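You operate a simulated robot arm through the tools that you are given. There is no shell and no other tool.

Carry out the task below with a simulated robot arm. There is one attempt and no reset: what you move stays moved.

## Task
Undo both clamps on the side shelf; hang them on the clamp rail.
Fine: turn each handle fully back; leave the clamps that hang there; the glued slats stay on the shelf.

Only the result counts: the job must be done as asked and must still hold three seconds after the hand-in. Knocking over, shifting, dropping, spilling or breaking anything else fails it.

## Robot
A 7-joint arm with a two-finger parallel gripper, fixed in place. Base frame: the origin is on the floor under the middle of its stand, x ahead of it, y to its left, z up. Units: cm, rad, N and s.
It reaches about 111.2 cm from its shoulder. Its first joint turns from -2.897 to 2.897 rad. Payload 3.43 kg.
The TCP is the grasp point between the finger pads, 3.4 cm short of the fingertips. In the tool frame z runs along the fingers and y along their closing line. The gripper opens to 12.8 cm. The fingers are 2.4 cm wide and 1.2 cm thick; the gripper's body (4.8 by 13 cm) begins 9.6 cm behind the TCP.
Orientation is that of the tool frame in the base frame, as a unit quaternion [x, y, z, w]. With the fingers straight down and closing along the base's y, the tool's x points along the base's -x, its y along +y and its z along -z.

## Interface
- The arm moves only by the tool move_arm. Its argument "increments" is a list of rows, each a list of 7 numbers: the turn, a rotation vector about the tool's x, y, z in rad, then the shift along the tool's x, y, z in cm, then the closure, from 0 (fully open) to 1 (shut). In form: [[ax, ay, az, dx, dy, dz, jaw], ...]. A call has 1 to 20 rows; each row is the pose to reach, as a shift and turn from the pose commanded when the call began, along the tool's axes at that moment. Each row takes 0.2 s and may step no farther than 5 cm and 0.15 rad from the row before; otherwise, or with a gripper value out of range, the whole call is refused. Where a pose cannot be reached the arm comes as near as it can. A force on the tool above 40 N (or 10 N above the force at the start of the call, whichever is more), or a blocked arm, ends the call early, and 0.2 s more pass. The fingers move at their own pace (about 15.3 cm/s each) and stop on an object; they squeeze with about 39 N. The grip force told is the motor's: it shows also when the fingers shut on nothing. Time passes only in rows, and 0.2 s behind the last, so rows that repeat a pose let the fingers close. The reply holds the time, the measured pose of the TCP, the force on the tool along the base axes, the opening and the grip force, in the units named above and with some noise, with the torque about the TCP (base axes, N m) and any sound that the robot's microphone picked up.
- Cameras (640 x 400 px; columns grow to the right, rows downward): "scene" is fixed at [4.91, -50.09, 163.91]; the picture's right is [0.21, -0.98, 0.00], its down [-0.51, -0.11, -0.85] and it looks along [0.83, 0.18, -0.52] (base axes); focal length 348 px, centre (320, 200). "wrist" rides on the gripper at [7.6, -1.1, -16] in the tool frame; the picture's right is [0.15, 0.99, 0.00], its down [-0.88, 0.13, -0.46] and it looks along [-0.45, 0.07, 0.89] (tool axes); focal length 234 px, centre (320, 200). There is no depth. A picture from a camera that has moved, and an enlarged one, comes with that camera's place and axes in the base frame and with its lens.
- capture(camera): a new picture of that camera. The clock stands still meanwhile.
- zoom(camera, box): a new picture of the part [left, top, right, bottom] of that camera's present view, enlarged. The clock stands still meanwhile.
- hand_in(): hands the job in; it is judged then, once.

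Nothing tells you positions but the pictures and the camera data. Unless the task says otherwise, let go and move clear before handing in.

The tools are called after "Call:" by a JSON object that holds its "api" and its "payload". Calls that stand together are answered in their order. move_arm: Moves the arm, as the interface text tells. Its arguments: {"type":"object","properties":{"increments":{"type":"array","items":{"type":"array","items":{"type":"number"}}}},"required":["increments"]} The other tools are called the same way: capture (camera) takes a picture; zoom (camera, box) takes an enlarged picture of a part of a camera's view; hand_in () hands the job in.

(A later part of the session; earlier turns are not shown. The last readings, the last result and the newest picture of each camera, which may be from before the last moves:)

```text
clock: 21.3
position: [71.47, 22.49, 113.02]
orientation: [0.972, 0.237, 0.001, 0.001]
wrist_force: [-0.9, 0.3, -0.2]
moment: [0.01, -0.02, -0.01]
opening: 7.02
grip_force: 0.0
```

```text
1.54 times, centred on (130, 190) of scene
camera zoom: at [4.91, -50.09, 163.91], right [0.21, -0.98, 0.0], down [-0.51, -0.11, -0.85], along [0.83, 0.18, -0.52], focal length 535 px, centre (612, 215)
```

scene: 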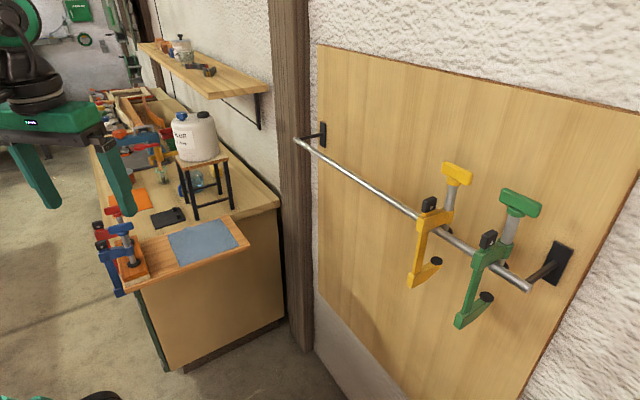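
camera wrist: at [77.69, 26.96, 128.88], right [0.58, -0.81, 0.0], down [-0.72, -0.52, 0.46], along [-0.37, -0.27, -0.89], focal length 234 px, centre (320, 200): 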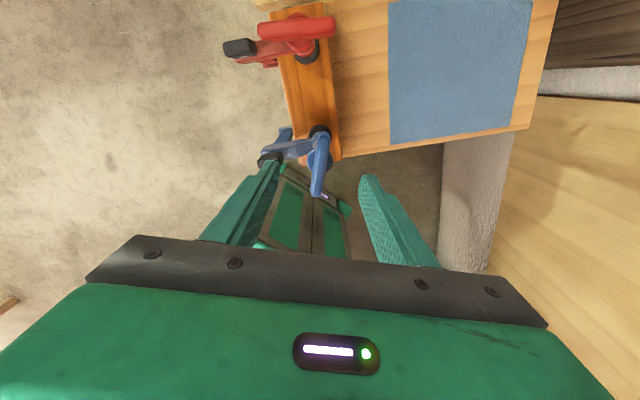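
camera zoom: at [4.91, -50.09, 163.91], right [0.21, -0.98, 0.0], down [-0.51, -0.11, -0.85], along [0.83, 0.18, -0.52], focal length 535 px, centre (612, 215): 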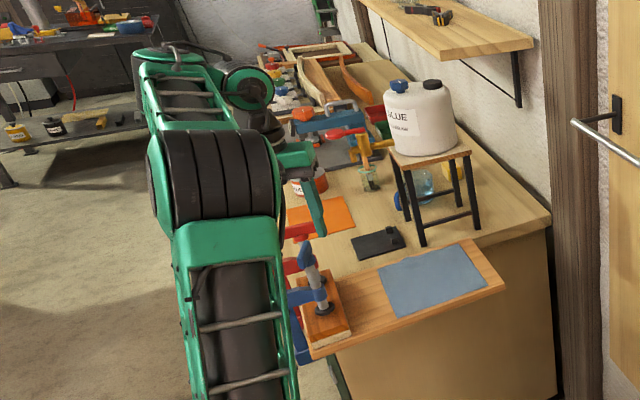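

The reversed pose is reached and the T is centred between the fingers. I'll descend 4 cm and grip again.

Call:
{"api": "move_arm", "payload": {"increments": [[0, 0, 0, 0, 0, 1.5, 0.45], [0, 0, 0, 0, 0, 3, 0.45], [0, 0, 0, 0, 0, 4.0, 0.45], [0, 0, 0, 0, 0, 4.0, 0.8], [0, 0, 0, 0, 0, 4.0, 1], [0, 0, 0, 0, 0, 4.0, 1], [0, 0, 0, 0, 0, 4.0, 1]]}}

Call:
{"api": "zoom", "payload": {"camera": "wrist", "box": [240, 120, 400, 220]}}

Call:
{"api": "zoom", "payload": {"camera": "scene", "box": [80, 200, 180, 300]}}

```text
clock: 22.9
position: [71.7, 22.47, 109.01]
orientation: [0.972, 0.237, 0.001, -0.001]
wrist_force: [0.8, -0.3, 1.0]
moment: [-0.03, -0.04, -0.01]
opening: 1.11
grip_force: 38.7
```

```text
4.00 times, centred on (320, 170) of wrist
camera zoom: at [77.7, 27.03, 124.83], right [0.59, -0.81, 0.0], down [-0.72, -0.52, 0.46], along [-0.37, -0.27, -0.89], focal length 937 px, centre (320, 320)
```

zoom: 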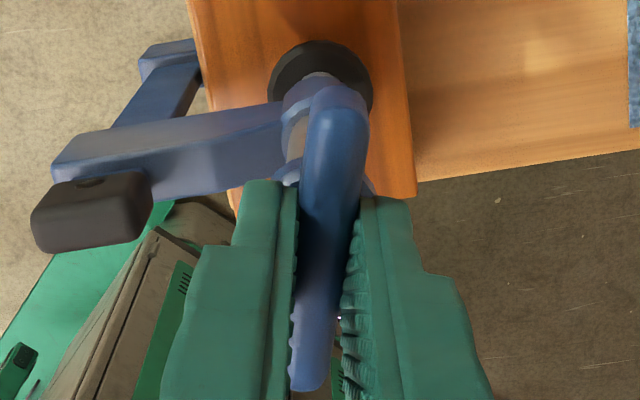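

```text
4.00 times, centred on (130, 250) of scene
camera zoom: at [4.91, -50.09, 163.91], right [0.21, -0.98, 0.0], down [-0.51, -0.11, -0.85], along [0.83, 0.18, -0.52], focal length 1390 px, centre (1080, 0)
```

zoom: 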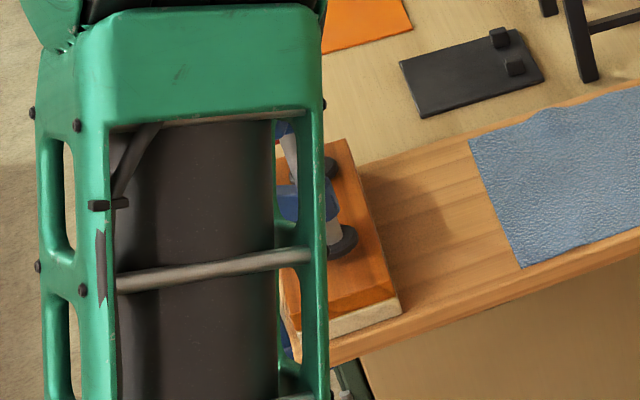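

Gripped well. Continuing the turn in steps with a 0.5 cm/rad rise, watching torque for the end stop.

Call:
{"api": "move_arm", "payload": {"increments": [[0, 0, -0.08, 0, 0, -0.04, 1], [0, 0, -0.16, 0, 0, -0.08, 1], [0, 0, -0.24, 0, 0, -0.12, 1], [0, 0, -0.32, 0, 0, -0.16, 1], [0, 0, -0.4, 0, 0, -0.2, 1], [0, 0, -0.48, 0, 0, -0.24, 1], [0, 0, -0.56, 0, 0, -0.28, 1], [0, 0, -0.64, 0, 0, -0.32, 1]]}}

Call:
{"api": "zoom", "payload": {"camera": "wrist", "box": [240, 120, 400, 220]}}

```text
clock: 24.7
position: [71.53, 22.6, 109.34]
orientation: [0.847, 0.532, 0.0, 0.001]
wrist_force: [-1.8, 3.1, -0.4]
moment: [0.63, 0.18, -0.13]
opening: 1.11
grip_force: 39.1
```

```text
4.00 times, centred on (320, 170) of wrist
camera zoom: at [73.72, 29.85, 125.15], right [0.95, -0.3, 0.0], down [-0.27, -0.85, 0.46], along [-0.13, -0.44, -0.89], focal length 937 px, centre (320, 320)
```

zoom: 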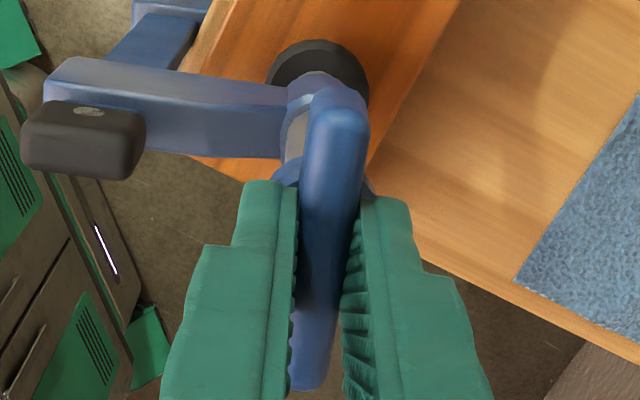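

The last view suggests the clamp is loose and its body has begun to rotate along with the handle by about 15°. I'll look carefully before going on.

Call:
{"api": "capture", "payload": {"camera": "wrist"}}

Call:
{"api": "zoom", "payload": {"camera": "wrist", "box": [220, 80, 380, 180]}}

Call:
{"api": "zoom", "payload": {"camera": "scene", "box": [80, 200, 180, 300]}}

```text
taken
camera wrist: at [73.72, 29.85, 125.15], right [0.95, -0.3, 0.0], down [-0.27, -0.85, 0.46], along [-0.13, -0.44, -0.89], focal length 234 px, centre (320, 200)
```

wrist: 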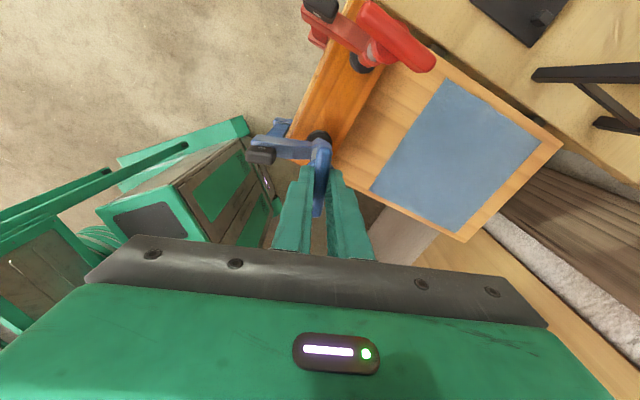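

```text
4.00 times, centred on (300, 130) of wrist
camera zoom: at [73.72, 29.85, 125.15], right [0.95, -0.3, 0.0], down [-0.27, -0.85, 0.46], along [-0.13, -0.44, -0.89], focal length 937 px, centre (400, 480)
```

zoom: 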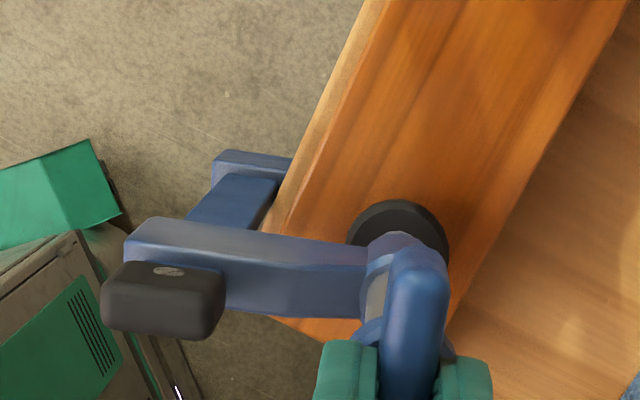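

```text
4.00 times, centred on (130, 250) of scene
camera zoom: at [4.91, -50.09, 163.91], right [0.21, -0.98, 0.0], down [-0.51, -0.11, -0.85], along [0.83, 0.18, -0.52], focal length 1390 px, centre (1080, 0)
```

zoom: 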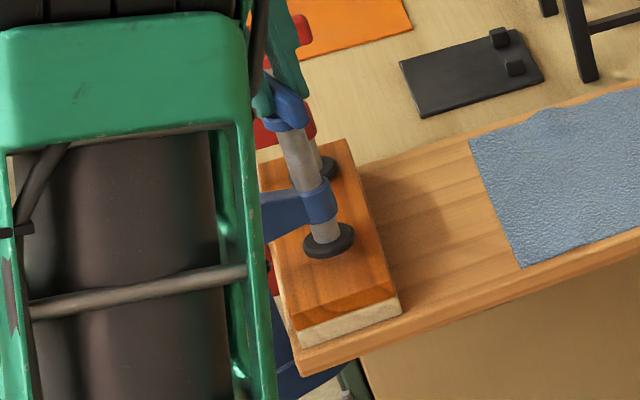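

The clamp is now loose and its bar leans lightly (about 3.6 N) on the shelf edge, which stops it from turning further. The slats are still held by the red clamp, so I'll keep turning slowly and watch forces.

Call:
{"api": "move_arm", "payload": {"increments": [[0, 0, -0.08, 0, 0, -0.04, 1], [0, 0, -0.16, 0, 0, -0.08, 1], [0, 0, -0.24, 0, 0, -0.12, 1], [0, 0, -0.32, 0, 0, -0.16, 1], [0, 0, -0.4, 0, 0, -0.2, 1], [0, 0, -0.48, 0, 0, -0.24, 1]]}}

Call:
{"api": "zoom", "payload": {"camera": "wrist", "box": [220, 80, 380, 180]}}

Call:
{"api": "zoom", "payload": {"camera": "scene", "box": [80, 200, 180, 300]}}

```text
clock: 26.1
position: [71.56, 22.56, 109.39]
orientation: [0.697, 0.717, 0.0, 0.0]
wrist_force: [-4.2, 6.8, -10.3]
moment: [1.12, 0.81, -0.47]
opening: 1.09
grip_force: 39.1
```

```text
4.00 times, centred on (300, 130) of wrist
camera zoom: at [70.09, 30.07, 125.31], right [0.98, 0.18, 0.0], down [0.16, -0.88, 0.46], along [0.08, -0.45, -0.89], focal length 937 px, centre (400, 480)
```

zoom: 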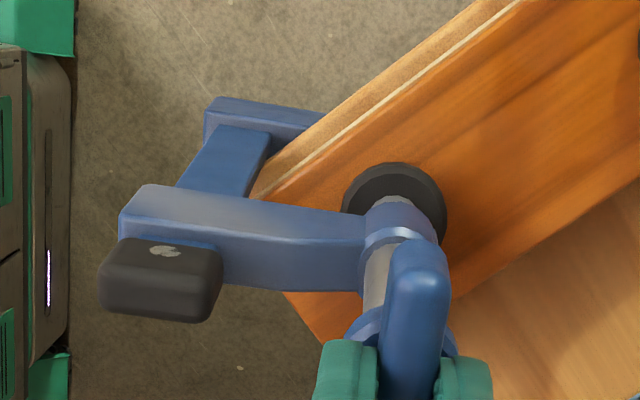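

```text
4.00 times, centred on (130, 250) of scene
camera zoom: at [4.91, -50.09, 163.91], right [0.21, -0.98, 0.0], down [-0.51, -0.11, -0.85], along [0.83, 0.18, -0.52], focal length 1390 px, centre (1080, 0)
```

zoom: 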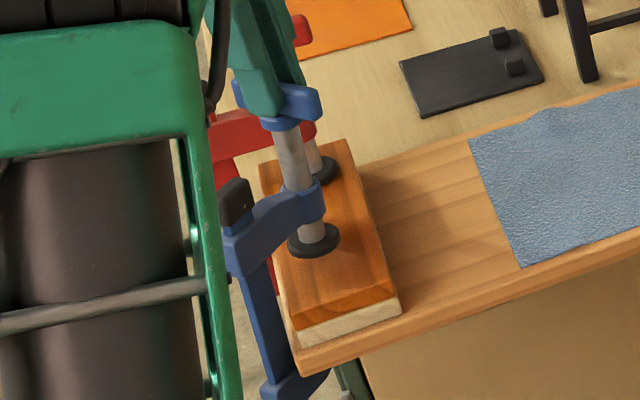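

The body now follows the handle and torque has risen to 0.47 Nm, which suggests the handle has reached its back stop at about 90° relative to the arm, as on the hanging clamps. I'll check by comparing screw lengths with the hanging clamp.

Call:
{"api": "zoom", "payload": {"camera": "scene", "box": [100, 215, 164, 255]}}

Call:
{"api": "zoom", "payload": {"camera": "scene", "box": [415, 160, 479, 200]}}

Call:
{"api": "zoom", "payload": {"camera": "scene", "box": [415, 190, 479, 230]}}

```text
10.00 times, centred on (132, 235) of scene
camera zoom: at [4.91, -50.09, 163.91], right [0.21, -0.98, 0.0], down [-0.51, -0.11, -0.85], along [0.83, 0.18, -0.52], focal length 3475 px, centre (2200, -150)
```

zoom: 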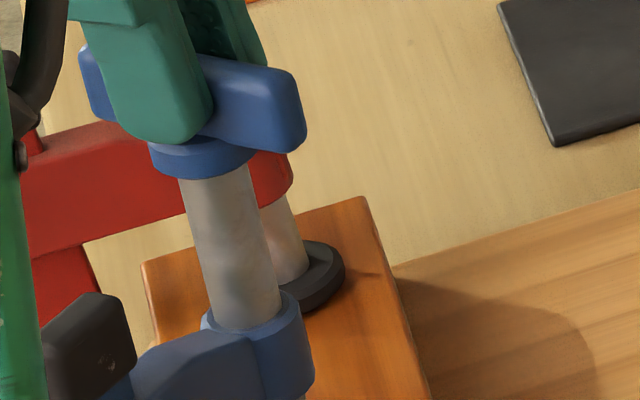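

```text
10.00 times, centred on (447, 180) of scene
camera zoom: at [4.91, -50.09, 163.91], right [0.21, -0.98, 0.0], down [-0.51, -0.11, -0.85], along [0.83, 0.18, -0.52], focal length 3475 px, centre (-950, 400)
```

zoom: 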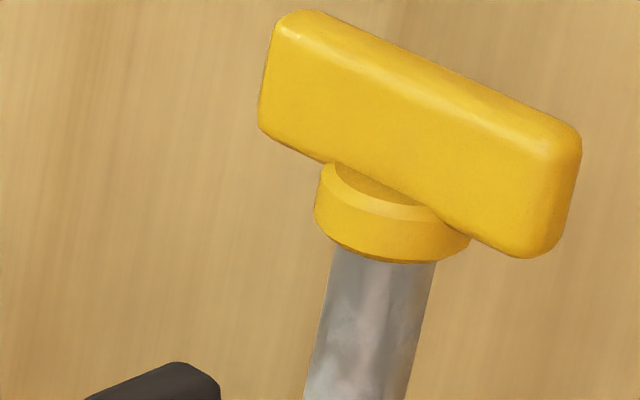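

```text
10.00 times, centred on (447, 210) of scene
camera zoom: at [4.91, -50.09, 163.91], right [0.21, -0.98, 0.0], down [-0.51, -0.11, -0.85], along [0.83, 0.18, -0.52], focal length 3475 px, centre (-950, 100)
```

zoom: 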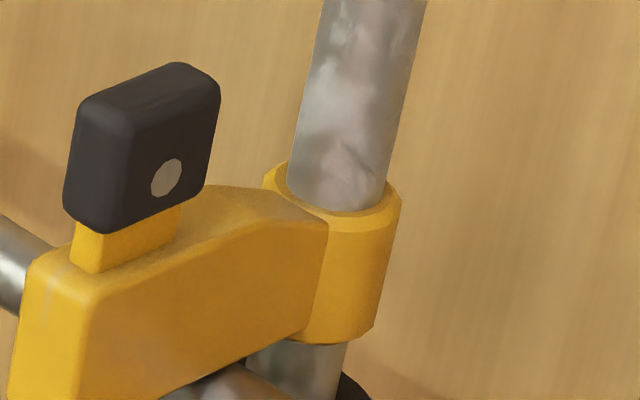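

The relative turn stopped at ≈90° with the T square to the arm, just like the hanging clamps, so I take the blue handle as at its back stop. I'm now lifting the jaw against the shelf underside (−10 N), so I'll ease the T down slightly and turn back a little to relieve the contact.

Call:
{"api": "move_arm", "payload": {"increments": [[0, 0, 0.05, 0, 0, 0.1, 1], [0, 0, 0.12, 0, 0, 0.25, 1], [0, 0, 0.2, 0, 0, 0.4, 1], [0, 0, 0.28, 0, 0, 0.5, 1]]}}

Call:
{"api": "zoom", "payload": {"camera": "scene", "box": [80, 200, 180, 300]}}

Call:
{"api": "zoom", "payload": {"camera": "wrist", "box": [220, 80, 380, 180]}}

```text
clock: 27.1
position: [71.64, 22.46, 109.0]
orientation: [0.791, 0.612, 0.001, 0.001]
wrist_force: [0.3, -1.3, -4.4]
moment: [-0.1, -0.13, -0.01]
opening: 1.12
grip_force: 39.0
```

```text
4.00 times, centred on (130, 250) of scene
camera zoom: at [4.91, -50.09, 163.91], right [0.21, -0.98, 0.0], down [-0.51, -0.11, -0.85], along [0.83, 0.18, -0.52], focal length 1390 px, centre (1080, 0)
```

zoom: 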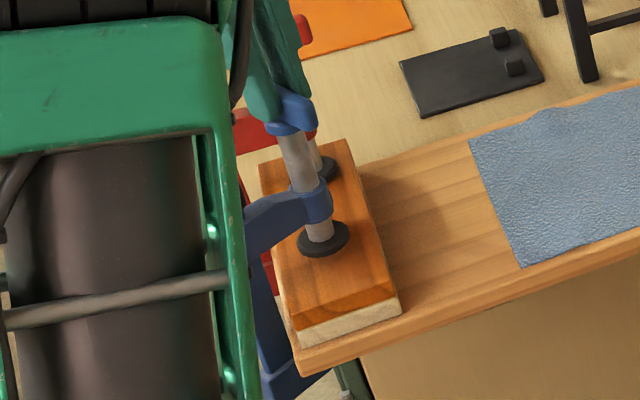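

```text
4.00 times, centred on (300, 130) of wrist
camera zoom: at [72.31, 30.11, 124.83], right [0.99, -0.11, 0.0], down [-0.1, -0.89, 0.46], along [-0.05, -0.45, -0.89], focal length 937 px, centre (400, 480)
```

zoom: 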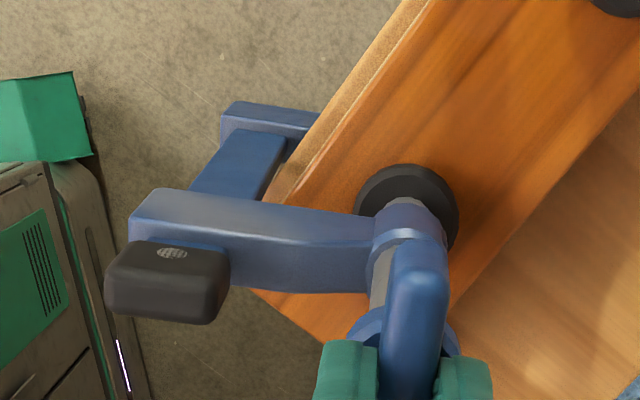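

The clamp now hangs free from the hand (about 4.4 N weight, little moment) and follows the T. I'll turn it back so its arm squares up with the shelf end again.

Call:
{"api": "move_arm", "payload": {"increments": [[0, 0, 0.08, 0, 0, 0, 1], [0, 0, 0.16, 0, 0, 0, 1], [0, 0, 0.24, 0, 0, 0, 1], [0, 0, 0.32, 0, 0, 0, 1], [0, 0, 0.4, 0, 0, 0, 1], [0, 0, 0.48, 0, 0, 0, 1], [0, 0, 0.56, 0, 0, 0, 1]]}}

Call:
{"api": "zoom", "payload": {"camera": "scene", "box": [80, 200, 180, 300]}}

Call:
{"api": "zoom", "payload": {"camera": "wrist", "box": [220, 80, 380, 180]}}

```text
clock: 28.7
position: [71.4, 22.49, 108.91]
orientation: [0.929, 0.37, -0.001, 0.0]
wrist_force: [0.2, -0.1, -4.1]
moment: [-0.11, -0.08, -0.01]
opening: 1.11
grip_force: 39.6
```

```text
4.00 times, centred on (130, 250) of scene
camera zoom: at [4.91, -50.09, 163.91], right [0.21, -0.98, 0.0], down [-0.51, -0.11, -0.85], along [0.83, 0.18, -0.52], focal length 1390 px, centre (1080, 0)
```

zoom: 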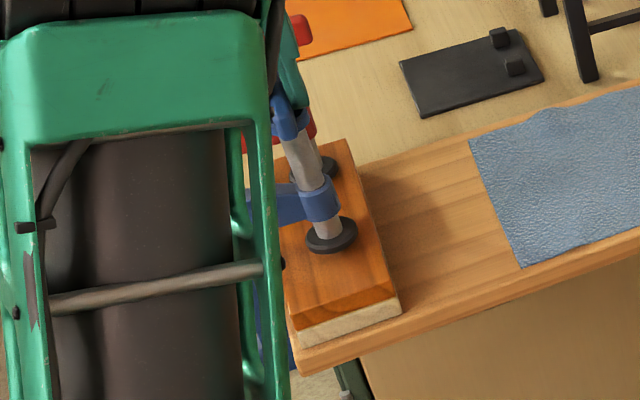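

```text
4.00 times, centred on (300, 130) of wrist
camera zoom: at [76.17, 28.51, 124.82], right [0.79, -0.62, 0.0], down [-0.55, -0.7, 0.46], along [-0.28, -0.36, -0.89], focal length 937 px, centre (400, 480)
```

zoom: 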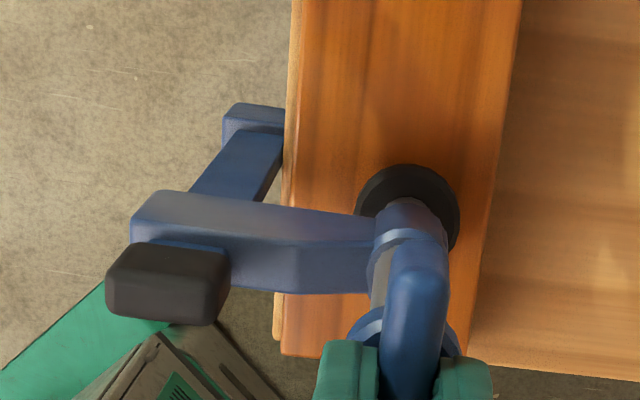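

The blue clamp follows cleanly, hangs free and is square to the slats. I'll draw it straight out from the shelf end (direction (−0.7, 0.7)) slowly, watching for any contact.

Call:
{"api": "move_arm", "payload": {"increments": [[0, 0, 0, 0, -1, 0, 1], [0, 0, 0, 0, -2, 0, 1], [0, 0, 0, 0, -3.2, 0, 1], [0, 0, 0, 0, -4.5, 0, 1], [0, 0, 0, 0, -6, 0, 1], [0, 0, 0, 0, -7.5, 0, 1], [0, 0, 0, 0, -9, 0, 1]]}}

Call:
{"api": "zoom", "payload": {"camera": "scene", "box": [40, 190, 200, 310]}}

Call:
{"api": "capture", "payload": {"camera": "wrist"}}

```text
clock: 30.3
position: [65.35, 28.99, 109.02]
orientation: [0.929, 0.369, 0.0, 0.0]
wrist_force: [-0.4, -0.1, -4.9]
moment: [-0.15, -0.06, 0.01]
opening: 1.11
grip_force: 38.9
```

```text
3.33 times, centred on (120, 250) of scene
camera zoom: at [4.91, -50.09, 163.91], right [0.21, -0.98, 0.0], down [-0.51, -0.11, -0.85], along [0.83, 0.18, -0.52], focal length 1158 px, centre (987, 33)
```

zoom: 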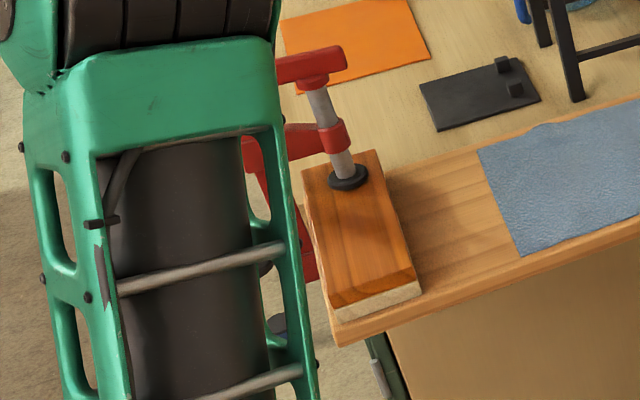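

```text
taken
camera wrist: at [69.95, 35.05, 124.83], right [0.79, -0.62, 0.0], down [-0.55, -0.7, 0.46], along [-0.28, -0.36, -0.89], focal length 234 px, centre (320, 200)
```

wrist: 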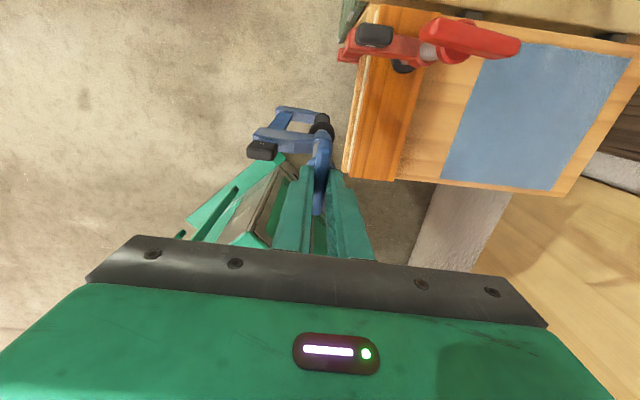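

The blue clamp is free of the shelf and the slats are still in place under the red clamp. I'll lift it to about z=138.

Call:
{"api": "move_arm", "payload": {"increments": [[0, 0, 0, 0, -1, -1, 1], [0, 0, 0, 0, -2, -3, 1], [0, 0, 0, 0, -2, -6, 1], [0, 0, 0, 0, -2, -9.5, 1], [0, 0, 0, 0, -2, -13, 1], [0, 0, 0, 0, -2, -16.5, 1], [0, 0, 0, 0, -2, -20, 1], [0, 0, 0, 0, -2, -23.5, 1], [0, 0, 0, 0, -2, -26.5, 1], [0, 0, 0, 0, -2, -28.5, 1]]}}

Call:
{"api": "capture", "payload": {"camera": "scene"}}

Call:
{"api": "capture", "payload": {"camera": "wrist"}}

```text
clock: 32.5
position: [64.12, 30.47, 134.56]
orientation: [0.929, 0.371, 0.001, -0.002]
wrist_force: [-0.1, 0.6, -3.8]
moment: [-0.14, -0.04, 0.01]
opening: 1.11
grip_force: 38.6
out of reach, approached as far as the arm can: row 9, 10
```

```text
taken
```

scene: 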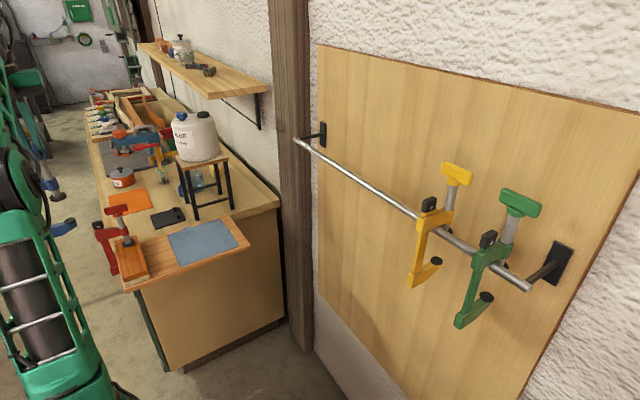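

```text
taken
camera wrist: at [68.79, 36.38, 150.4], right [0.79, -0.62, 0.0], down [-0.55, -0.7, 0.45], along [-0.28, -0.36, -0.89], focal length 234 px, centre (320, 200)
```

wrist: 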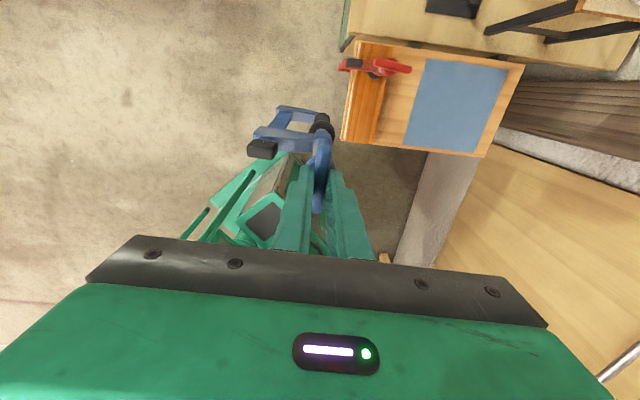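

Call:
{"api": "zoom", "payload": {"camera": "scene", "box": [0, 0, 4, 400]}}

Call:
{"api": "zoom", "payload": {"camera": "scene", "box": [0, 60, 4, 300]}}

Call:
{"api": "zoom", "payload": {"camera": "scene", "box": [0, 380, 300, 400]}}

```text
1.00 times, centred on (2, 200) of scene (not enlarged: the box is as wide or as high as the picture)
camera zoom: at [4.91, -50.09, 163.91], right [0.21, -0.98, 0.0], down [-0.51, -0.11, -0.85], along [0.83, 0.18, -0.52], focal length 348 px, centre (638, 200)
```

zoom: 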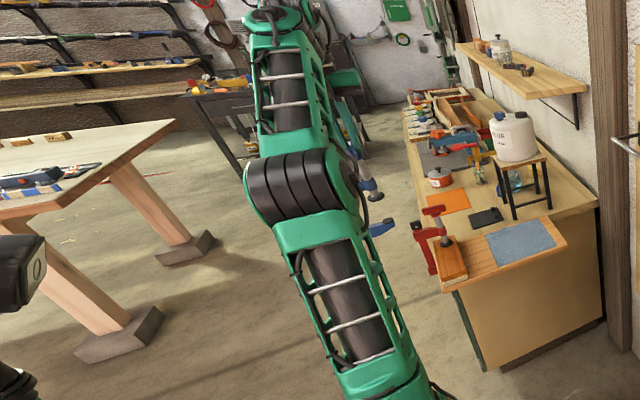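

```text
1.67 times, centred on (2, 180) of scene
camera zoom: at [4.91, -50.09, 163.91], right [0.21, -0.98, 0.0], down [-0.51, -0.11, -0.85], along [0.83, 0.18, -0.52], focal length 579 px, centre (850, 233)
```

zoom: 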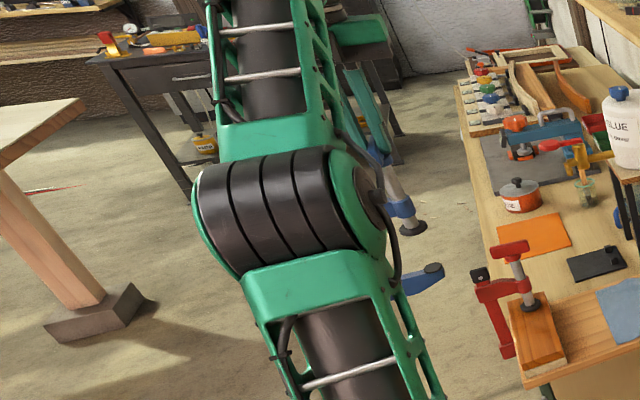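

```text
2.13 times, centred on (150, 390) of scene
camera zoom: at [4.91, -50.09, 163.91], right [0.21, -0.98, 0.0], down [-0.51, -0.11, -0.85], along [0.83, 0.18, -0.52], focal length 741 px, centre (683, -205)
```

zoom: 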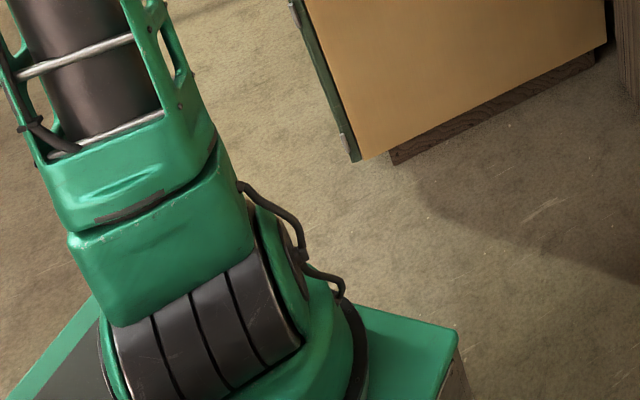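

The arm is nearly straight here, so with fingers pointing down it can't lift a clamp above the rail; I'll need a horizontal grip on the clamp's arm for hanging. The plan: set the blue clamp back over the slats (handle already backed off), let it rest carefully, and regrip its arm horizontally. First I go back down.

Call:
{"api": "move_arm", "payload": {"increments": [[0, 0, 0, 0, 0, 2, 1], [0, 0, 0, 0, 0, 5, 1], [0, 0, 0, 0, 0, 9, 1], [0, 0, 0, 0, 0, 13, 1], [0, 0, 0, 0, 0, 17, 1], [0, 0, 0, 0, 0, 21, 1], [0, 0, 0, 0, 0, 24, 1], [0, 0, 0, 0, 0, 24, 1]]}}

Call:
{"api": "zoom", "payload": {"camera": "wrist", "box": [200, 60, 420, 198]}}

```text
clock: 34.3
position: [64.09, 30.54, 110.56]
orientation: [0.929, 0.37, 0.001, -0.001]
wrist_force: [1.0, -0.6, -3.8]
moment: [-0.15, -0.03, 0.01]
opening: 1.12
grip_force: 38.9
```

```text
2.90 times, centred on (310, 129) of wrist
camera zoom: at [68.76, 36.5, 126.41], right [0.79, -0.62, 0.0], down [-0.55, -0.7, 0.45], along [-0.28, -0.36, -0.89], focal length 679 px, centre (349, 406)
```

zoom: 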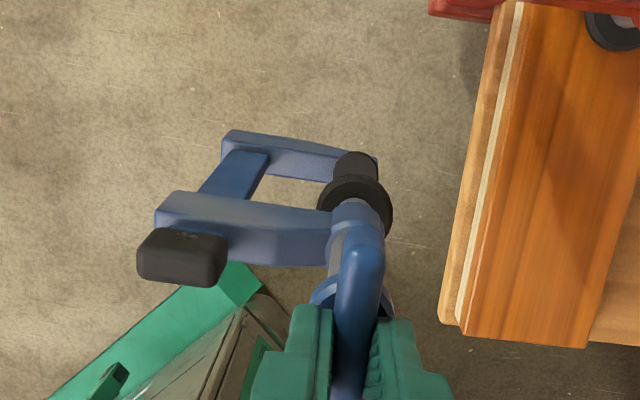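

I'll lower to the withdrawal height and slide the blue clamp back over the slats along the same path.

Call:
{"api": "move_arm", "payload": {"increments": [[0, 0, 0, -0.1, 0, 0.8, 1], [0, 0, 0, -0.2, 0.5, 1.6, 1], [0, 0, 0, -0.2, 2, 1.62, 1], [0, 0, 0, -0.2, 4, 1.62, 1], [0, 0, 0, -0.2, 6, 1.62, 1], [0, 0, 0, -0.2, 8, 1.62, 1], [0, 0, 0, -0.2, 9.5, 1.62, 1], [0, 0, 0, -0.2, 10.5, 1.62, 1], [0, 0, 0, -0.2, 10.9, 1.62, 1]]}}

Call:
{"api": "zoom", "payload": {"camera": "wrist", "box": [220, 60, 400, 173]}}

Call:
{"api": "zoom", "payload": {"camera": "scene", "box": [80, 200, 180, 300]}}

```text
clock: 36.3
position: [71.47, 22.43, 108.89]
orientation: [0.929, 0.369, 0.0, 0.001]
wrist_force: [-1.1, -0.6, -4.7]
moment: [-0.15, -0.06, 0.06]
opening: 1.13
grip_force: 38.8
```

```text
3.54 times, centred on (310, 116) of wrist
camera zoom: at [76.07, 28.45, 124.78], right [0.79, -0.62, 0.0], down [-0.55, -0.7, 0.46], along [-0.28, -0.36, -0.89], focal length 829 px, centre (355, 496)
```

zoom: 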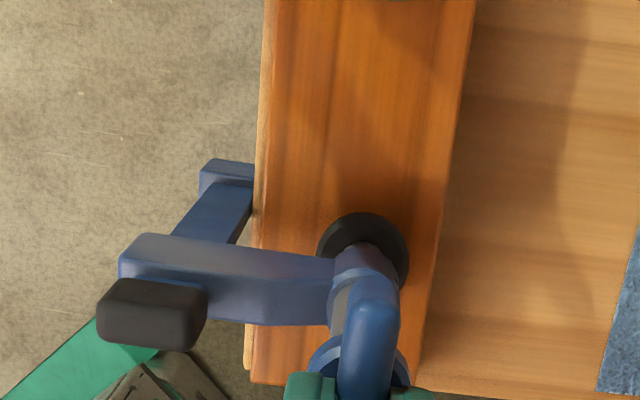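

```text
4.00 times, centred on (130, 250) of scene
camera zoom: at [4.91, -50.09, 163.91], right [0.21, -0.98, 0.0], down [-0.51, -0.11, -0.85], along [0.83, 0.18, -0.52], focal length 1390 px, centre (1080, 0)
```

zoom: 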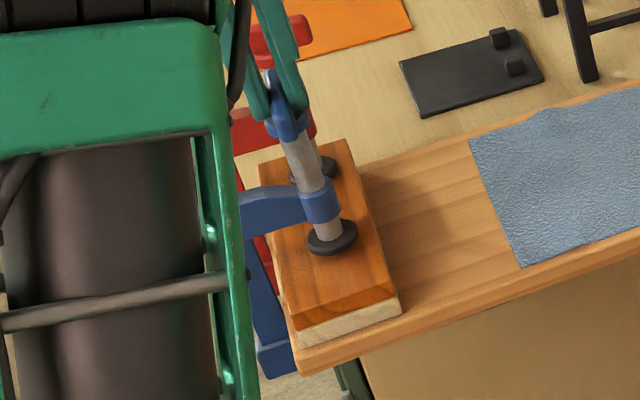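

Call:
{"api": "move_arm", "payload": {"increments": [[0, 0, 0, 0, 0.2, 0, 1], [0, 0, 0, 0, 0.4, 0, 1], [0, 0, 0, 0, 0.4, 0, 1]]}}

Call:
{"api": "move_arm", "payload": {"increments": [[0, 0, 0, 0, 0.2, 0, 1], [0, 0, 0, 0, 0.3, 0, 1], [0, 0, 0, 0, 0.3, 0, 1]]}}

```text
clock: 37.1
position: [71.7, 22.09, 108.96]
orientation: [0.929, 0.371, 0.0, 0.0]
wrist_force: [-1.4, 2.1, -5.3]
moment: [0.2, 0.27, 0.05]
opening: 1.09
grip_force: 38.6
```

```text
clock: 37.9
position: [71.78, 21.92, 108.96]
orientation: [0.929, 0.37, 0.0, 0.0]
wrist_force: [-2.3, 4.1, -4.9]
moment: [0.55, 0.4, 0.01]
opening: 1.13
grip_force: 39.0
```

The bar now touches the shelf edge lightly. I'll ease off slightly and lower until the pad takes the weight on the slat.

Call:
{"api": "move_arm", "payload": {"increments": [[0, 0, 0, 0, -0.2, 0, 1], [0, 0, 0, 0, -0.3, 0.1, 1], [0, 0, 0, 0, -0.3, 0.2, 1], [0, 0, 0, 0, -0.3, 0.2, 1]]}}

Call:
{"api": "move_arm", "payload": {"increments": [[0, 0, 0, 0, 0, 0.1, 1], [0, 0, 0, 0, 0, 0.2, 1], [0, 0, 0, 0, 0, 0.2, 1]]}}

```text
clock: 38.9
position: [71.55, 22.11, 108.78]
orientation: [0.929, 0.371, 0.0, 0.0]
wrist_force: [-1.6, 0.5, -4.4]
moment: [0.16, 0.19, 0.04]
opening: 1.11
grip_force: 38.8
```

```text
clock: 39.7
position: [71.48, 22.11, 108.5]
orientation: [0.929, 0.37, 0.0, 0.0]
wrist_force: [-1.4, 1.7, -3.2]
moment: [0.15, 0.12, 0.01]
opening: 1.11
grip_force: 38.7
```

Call:
{"api": "move_arm", "payload": {"increments": [[0, 0, 0, 0, 0, 0.1, 1], [0, 0, 0, 0, 0, 0.15, 1], [0, 0, 0, 0, 0, 0.15, 1]]}}

Call:
{"api": "zoom", "payload": {"camera": "scene", "box": [110, 240, 158, 270]}}

```text
clock: 40.5
position: [71.53, 22.04, 108.4]
orientation: [0.929, 0.371, 0.0, 0.0]
wrist_force: [-1.0, 1.4, -3.6]
moment: [0.2, 0.27, 0.04]
opening: 1.09
grip_force: 38.5
```

```text
13.33 times, centred on (134, 255) of scene
camera zoom: at [4.91, -50.09, 163.91], right [0.21, -0.98, 0.0], down [-0.51, -0.11, -0.85], along [0.83, 0.18, -0.52], focal length 4634 px, centre (2800, -533)
```

zoom: 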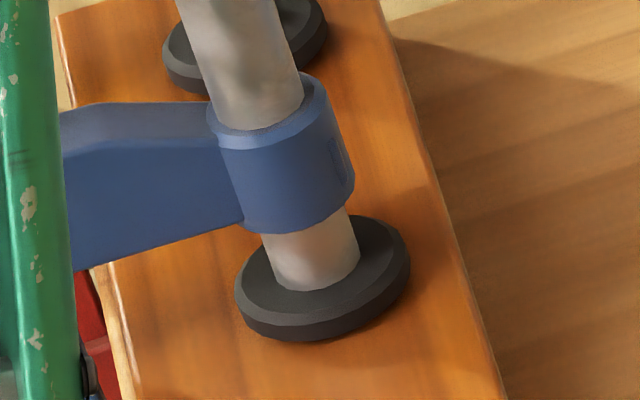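

Call:
{"api": "move_arm", "payload": {"increments": [[0, 0, 0, 0, 0, 0.1, 1], [0, 0, 0, 0, 0, 0.2, 1], [0, 0, 0, 0, 0, 0.2, 1]]}}

Call:
{"api": "move_arm", "payload": {"increments": [[0, 0, 0, 0, 0, 0.1, 1], [0, 0, 0, 0, 0, 0.15, 1], [0, 0, 0, 0, 0, 0.15, 1]]}}

Call:
{"api": "zoom", "payload": {"camera": "scene", "box": [110, 240, 158, 270]}}

```text
clock: 41.3
position: [71.47, 22.13, 108.26]
orientation: [0.929, 0.371, 0.002, 0.0]
wrist_force: [-1.3, 0.7, 19.5]
moment: [-0.12, 0.33, 0.05]
opening: 1.11
grip_force: 38.5
```

```text
clock: 42.1
position: [71.44, 22.07, 108.16]
orientation: [0.929, 0.37, 0.002, 0.001]
wrist_force: [1.9, 2.1, 33.3]
moment: [0.32, -0.12, 0.02]
opening: 1.1
grip_force: 39.5
```

```text
13.33 times, centred on (134, 255) of scene
camera zoom: at [4.91, -50.09, 163.91], right [0.21, -0.98, 0.0], down [-0.51, -0.11, -0.85], along [0.83, 0.18, -0.52], focal length 4634 px, centre (2800, -533)
```

zoom: 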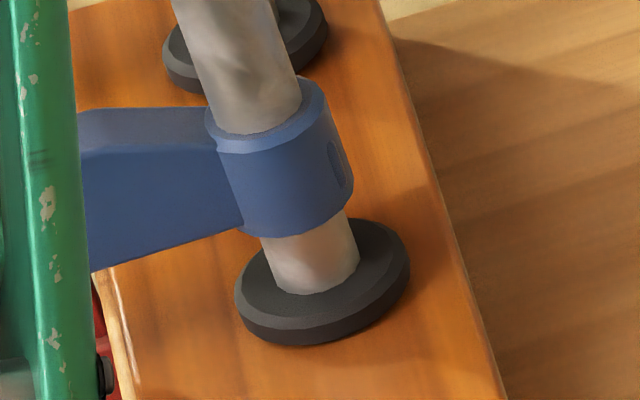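

The pad now carries the load. I'll relieve the press, then open the fingers only slightly so that the T stays caged, to test whether the clamp rests by itself.

Call:
{"api": "move_arm", "payload": {"increments": [[0, 0, 0, 0, 0, -0.1, 1], [0, 0, 0, 0, 0, -0.22, 1], [0, 0, 0, 0, 0, -0.22, 1]]}}

Call:
{"api": "move_arm", "payload": {"increments": [[0, 0, 0, 0, 0, 0, 0.9], [0, 0, 0, 0, 0, 0, 0.88], [0, 0, 0, 0, 0, 0, 0.88], [0, 0, 0, 0, 0, 0, 0.88]]}}

Call:
{"api": "zoom", "payload": {"camera": "wrist", "box": [240, 120, 400, 220]}}

Call:
{"api": "zoom", "payload": {"camera": "scene", "box": [90, 205, 170, 300]}}

```text
clock: 42.9
position: [71.67, 22.01, 108.09]
orientation: [0.929, 0.371, -0.001, 0.001]
wrist_force: [-1.7, 2.2, -4.9]
moment: [0.32, 0.16, 0.02]
opening: 1.14
grip_force: 38.7
```

```text
clock: 43.9
position: [71.64, 22.08, 108.22]
orientation: [0.929, 0.37, -0.001, 0.0]
wrist_force: [-1.1, 0.4, -0.7]
moment: [0.01, -0.01, -0.01]
opening: 1.57
grip_force: 0.3
```

```text
4.00 times, centred on (320, 170) of wrist
camera zoom: at [76.26, 28.11, 124.12], right [0.79, -0.62, 0.0], down [-0.55, -0.7, 0.46], along [-0.28, -0.36, -0.89], focal length 937 px, centre (320, 320)
```

zoom: 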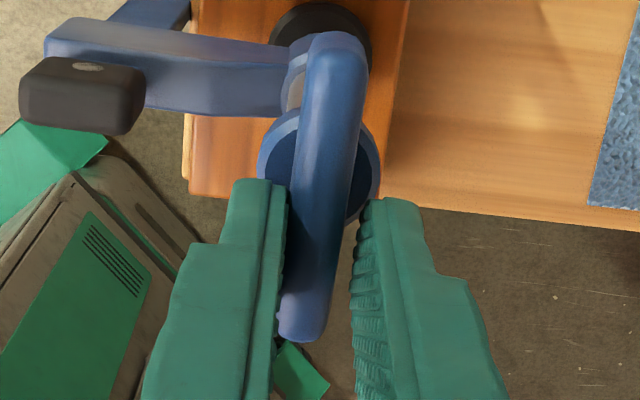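

```text
4.21 times, centred on (130, 252) of scene
camera zoom: at [4.91, -50.09, 163.91], right [0.21, -0.98, 0.0], down [-0.51, -0.11, -0.85], along [0.83, 0.18, -0.52], focal length 1463 px, centre (1120, -21)
```

zoom: 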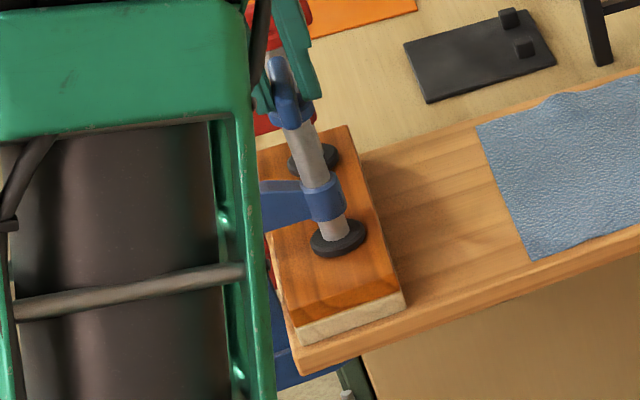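

Call:
{"api": "capture", "payload": {"camera": "wrist"}}

Call:
{"api": "zoom", "payload": {"camera": "scene", "box": [95, 205, 159, 245]}}

Call:
{"api": "zoom", "payload": {"camera": "scene", "box": [95, 235, 159, 275]}}

```text
taken
camera wrist: at [76.26, 28.11, 124.12], right [0.79, -0.62, 0.0], down [-0.55, -0.7, 0.46], along [-0.28, -0.36, -0.89], focal length 234 px, centre (320, 200)
```

wrist: 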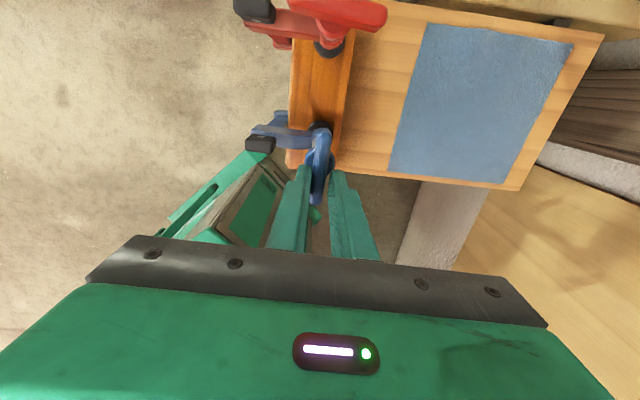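

```text
10.00 times, centred on (127, 225) of scene
camera zoom: at [4.91, -50.09, 163.91], right [0.21, -0.98, 0.0], down [-0.51, -0.11, -0.85], along [0.83, 0.18, -0.52], focal length 3475 px, centre (2250, -50)
```

zoom: 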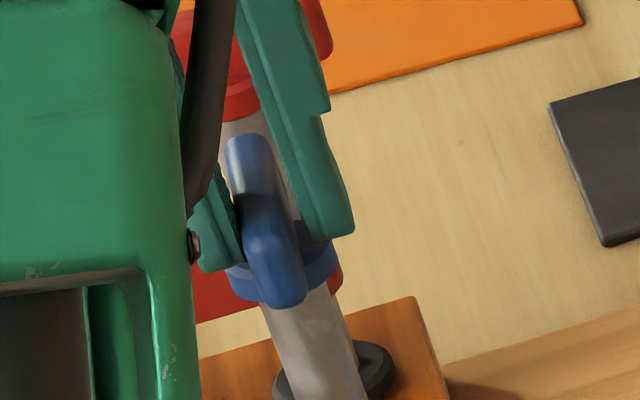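

```text
10.00 times, centred on (127, 255) of scene
camera zoom: at [4.91, -50.09, 163.91], right [0.21, -0.98, 0.0], down [-0.51, -0.11, -0.85], along [0.83, 0.18, -0.52], focal length 3475 px, centre (2250, -350)
```

zoom: 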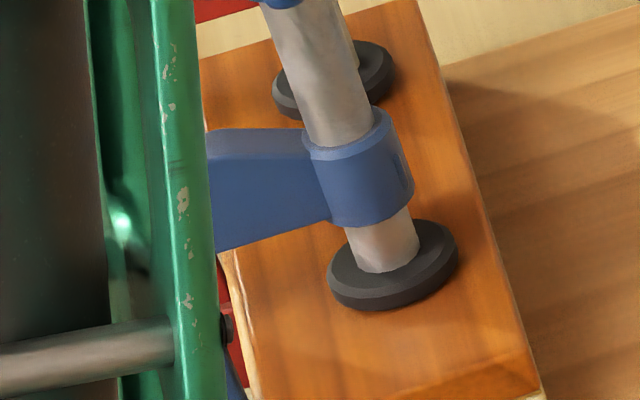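

With the fingers slightly open the clamp stands on the slat by itself, its T just touching the outer finger with no measurable force. I'll open a little more and watch whether it leans.

Call:
{"api": "move_arm", "payload": {"increments": [[0, 0, 0, 0, 0, 0, 0.86], [0, 0, 0, 0, 0, 0, 0.84], [0, 0, 0, 0, 0, 0, 0.84]]}}

Call:
{"api": "zoom", "payload": {"camera": "wrist", "box": [240, 100, 400, 200]}}

Call:
{"api": "zoom", "payload": {"camera": "scene", "box": [95, 205, 159, 245]}}

```text
clock: 44.7
position: [71.69, 22.01, 108.32]
orientation: [0.929, 0.37, 0.0, 0.0]
wrist_force: [-1.2, -0.2, 0.5]
moment: [0.02, 0.01, 0.01]
opening: 2.04
grip_force: 0.0
```

```text
4.00 times, centred on (320, 150) of wrist
camera zoom: at [76.26, 28.11, 124.12], right [0.79, -0.62, 0.0], down [-0.55, -0.7, 0.46], along [-0.28, -0.36, -0.89], focal length 937 px, centre (320, 400)
```

zoom: 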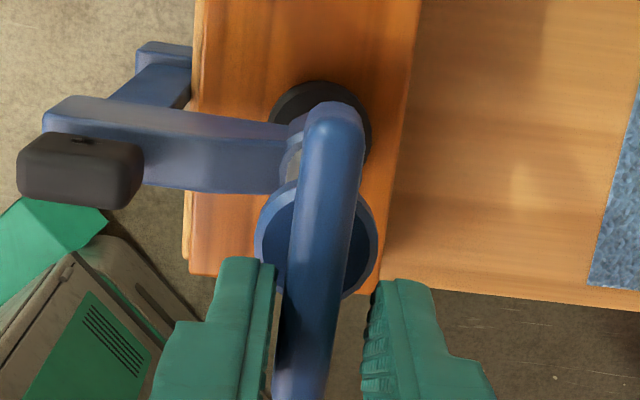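

```text
10.00 times, centred on (127, 225) of scene
camera zoom: at [4.91, -50.09, 163.91], right [0.21, -0.98, 0.0], down [-0.51, -0.11, -0.85], along [0.83, 0.18, -0.52], focal length 3475 px, centre (2250, -50)
```

zoom: 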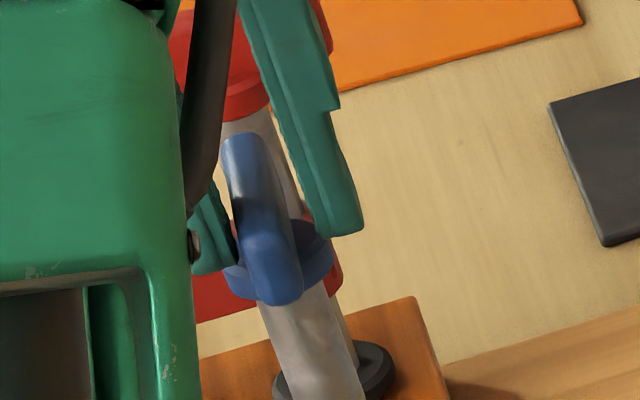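

The T now stands clear of both fingers without moving, so the clamp is stable on its own. I'll open wider and check once more before rising.

Call:
{"api": "move_arm", "payload": {"increments": [[0, 0, 0, 0, 0, 0, 0.75], [0, 0, 0, 0, 0, 0, 0.65], [0, 0, 0, 0, 0, 0, 0.65], [0, 0, 0, 0, 0, 0, 0.65]]}}

Call:
{"api": "zoom", "payload": {"camera": "wrist", "box": [240, 100, 400, 200]}}

Call:
{"api": "zoom", "payload": {"camera": "scene", "box": [95, 205, 159, 245]}}

```text
clock: 45.7
position: [71.57, 22.08, 108.29]
orientation: [0.929, 0.371, 0.001, -0.001]
wrist_force: [1.1, -0.2, -0.2]
moment: [0.0, -0.01, 0.03]
opening: 4.47
grip_force: 0.0
```

```text
4.00 times, centred on (320, 150) of wrist
camera zoom: at [76.26, 28.1, 124.12], right [0.79, -0.62, 0.0], down [-0.55, -0.7, 0.46], along [-0.28, -0.36, -0.89], focal length 937 px, centre (320, 400)
```

zoom: 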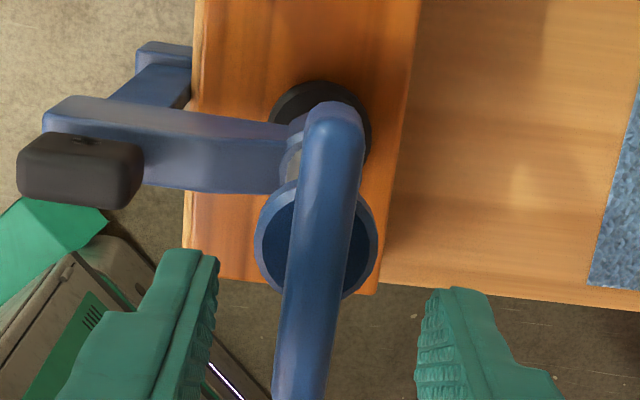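

```text
10.00 times, centred on (127, 225) of scene
camera zoom: at [4.91, -50.09, 163.91], right [0.21, -0.98, 0.0], down [-0.51, -0.11, -0.85], along [0.83, 0.18, -0.52], focal length 3475 px, centre (2250, -50)
```

zoom: 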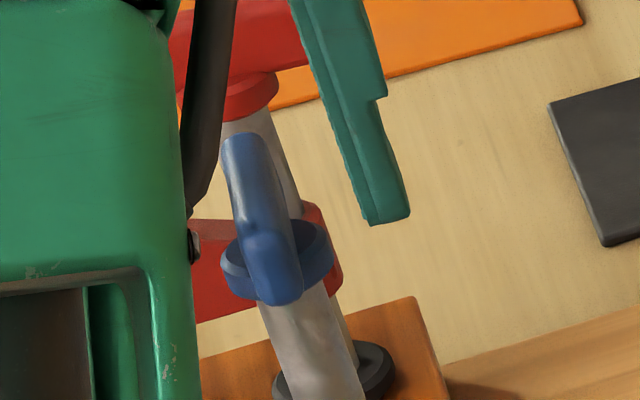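

The blue clamp stands safely on the slat. Now I'll rise clear, move outward, and turn the tool toward the orientation needed for a horizontal grip.

Call:
{"api": "move_arm", "payload": {"increments": [[0, 0, 0, 0, 0, -1.5, 0.65], [0, 0, 0, 0, 0, -4, 0.65], [0, 0, 0, 0, 0, -7, 0.65], [0, 0, 0, 0, -2, -9, 0.65], [0, 0, -0.14, 0, -6, -9, 0.65], [0, 0, -0.28, 0, -10, -9, 0.65], [0, 0, -0.42, 0, -14, -9, 0.65], [0, 0, -0.56, 0, -18, -9, 0.65], [0, 0, -0.7, 0, -20, -9, 0.65], [0, 0, -0.84, 0, -20, -9, 0.65], [0, 0, -0.98, 0, -20, -9, 0.65], [0, 0, -1.12, 0, -20, -9, 0.65], [0, 0, -1.26, 0, -20, -9, 0.65], [0, 0, -1.4, 0, -20, -9, 0.65], [0, 0, -1.5, 0, -20, -9, 0.65], [0, 0, -1.6, 0, -20, -9, 0.65]]}}

Call:
{"api": "capture", "payload": {"camera": "scene"}}

Call:
{"api": "zoom", "payload": {"camera": "scene", "box": [80, 200, 180, 300]}}

Call:
{"api": "capture", "payload": {"camera": "wrist"}}

```text
clock: 49.1
position: [57.67, 36.54, 117.07]
orientation: [0.38, 0.925, 0.001, 0.0]
wrist_force: [-0.8, 0.0, -1.5]
moment: [0.01, -0.01, -0.01]
opening: 4.49
grip_force: 0.1
```

```text
taken
```

scene: 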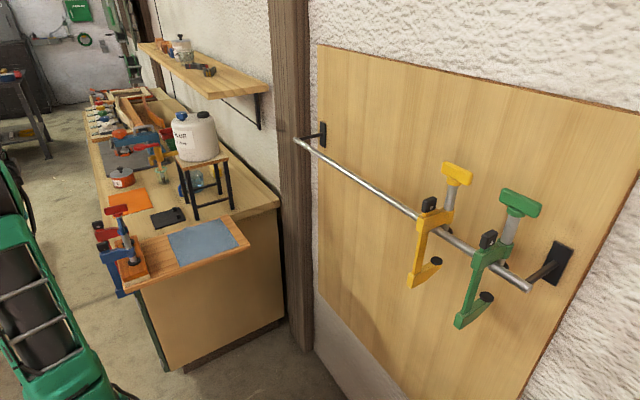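

```text
4.00 times, centred on (130, 250) of scene
camera zoom: at [4.91, -50.09, 163.91], right [0.21, -0.98, 0.0], down [-0.51, -0.11, -0.85], along [0.83, 0.18, -0.52], focal length 1390 px, centre (1080, 0)
```

zoom: 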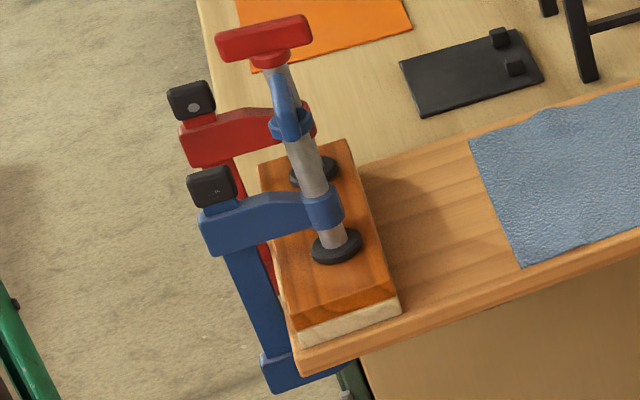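

```text
taken
camera wrist: at [51.54, 40.93, 132.91], right [0.59, 0.81, 0.0], down [0.72, -0.53, 0.45], along [0.37, -0.27, -0.89], focal length 234 px, centre (320, 200)
```

wrist: 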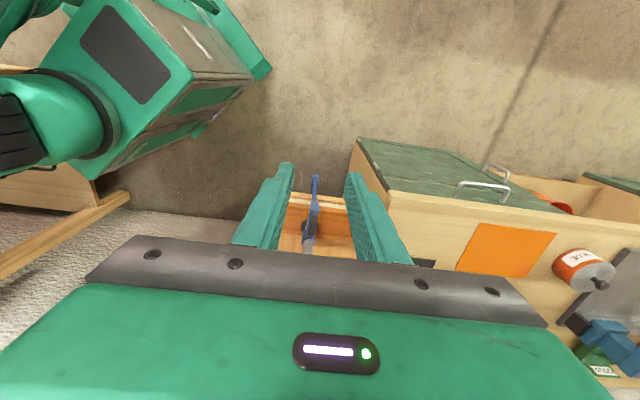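

The blue clamp stands upright with its T square to the arm; the scene view is clear. Now I pitch the tool up to horizontal, pointing at the shelf end.

Call:
{"api": "move_arm", "payload": {"increments": [[0, -0.13, 0, 0, 0, 0, 0.65], [0, -0.26, 0, 0, 0, 0, 0.65], [0, -0.39, 0, 0, 0, 0, 0.65], [0, -0.52, 0, 0, 0, 0, 0.65], [0, -0.65, 0, 0, 0, 0, 0.65], [0, -0.78, 0, 0, 0, 0, 0.65]]}}

Call:
{"api": "zoom", "payload": {"camera": "scene", "box": [0, 0, 4, 400]}}

```text
clock: 50.7
position: [63.19, 30.32, 118.15]
orientation: [0.427, 0.824, -0.164, 0.333]
wrist_force: [-1.2, 2.9, -1.2]
moment: [-0.28, -0.15, -0.08]
opening: 4.49
grip_force: 0.1
stopped in row 6: the arm was blocked; the commanded pose is now the measured one
```

```text
1.00 times, centred on (2, 200) of scene (not enlarged: the box is as wide or as high as the picture)
camera zoom: at [4.91, -50.09, 163.91], right [0.21, -0.98, 0.0], down [-0.51, -0.11, -0.85], along [0.83, 0.18, -0.52], focal length 348 px, centre (638, 200)
```

zoom: 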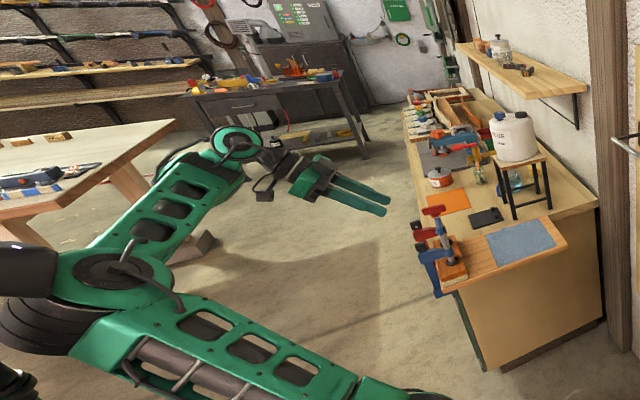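

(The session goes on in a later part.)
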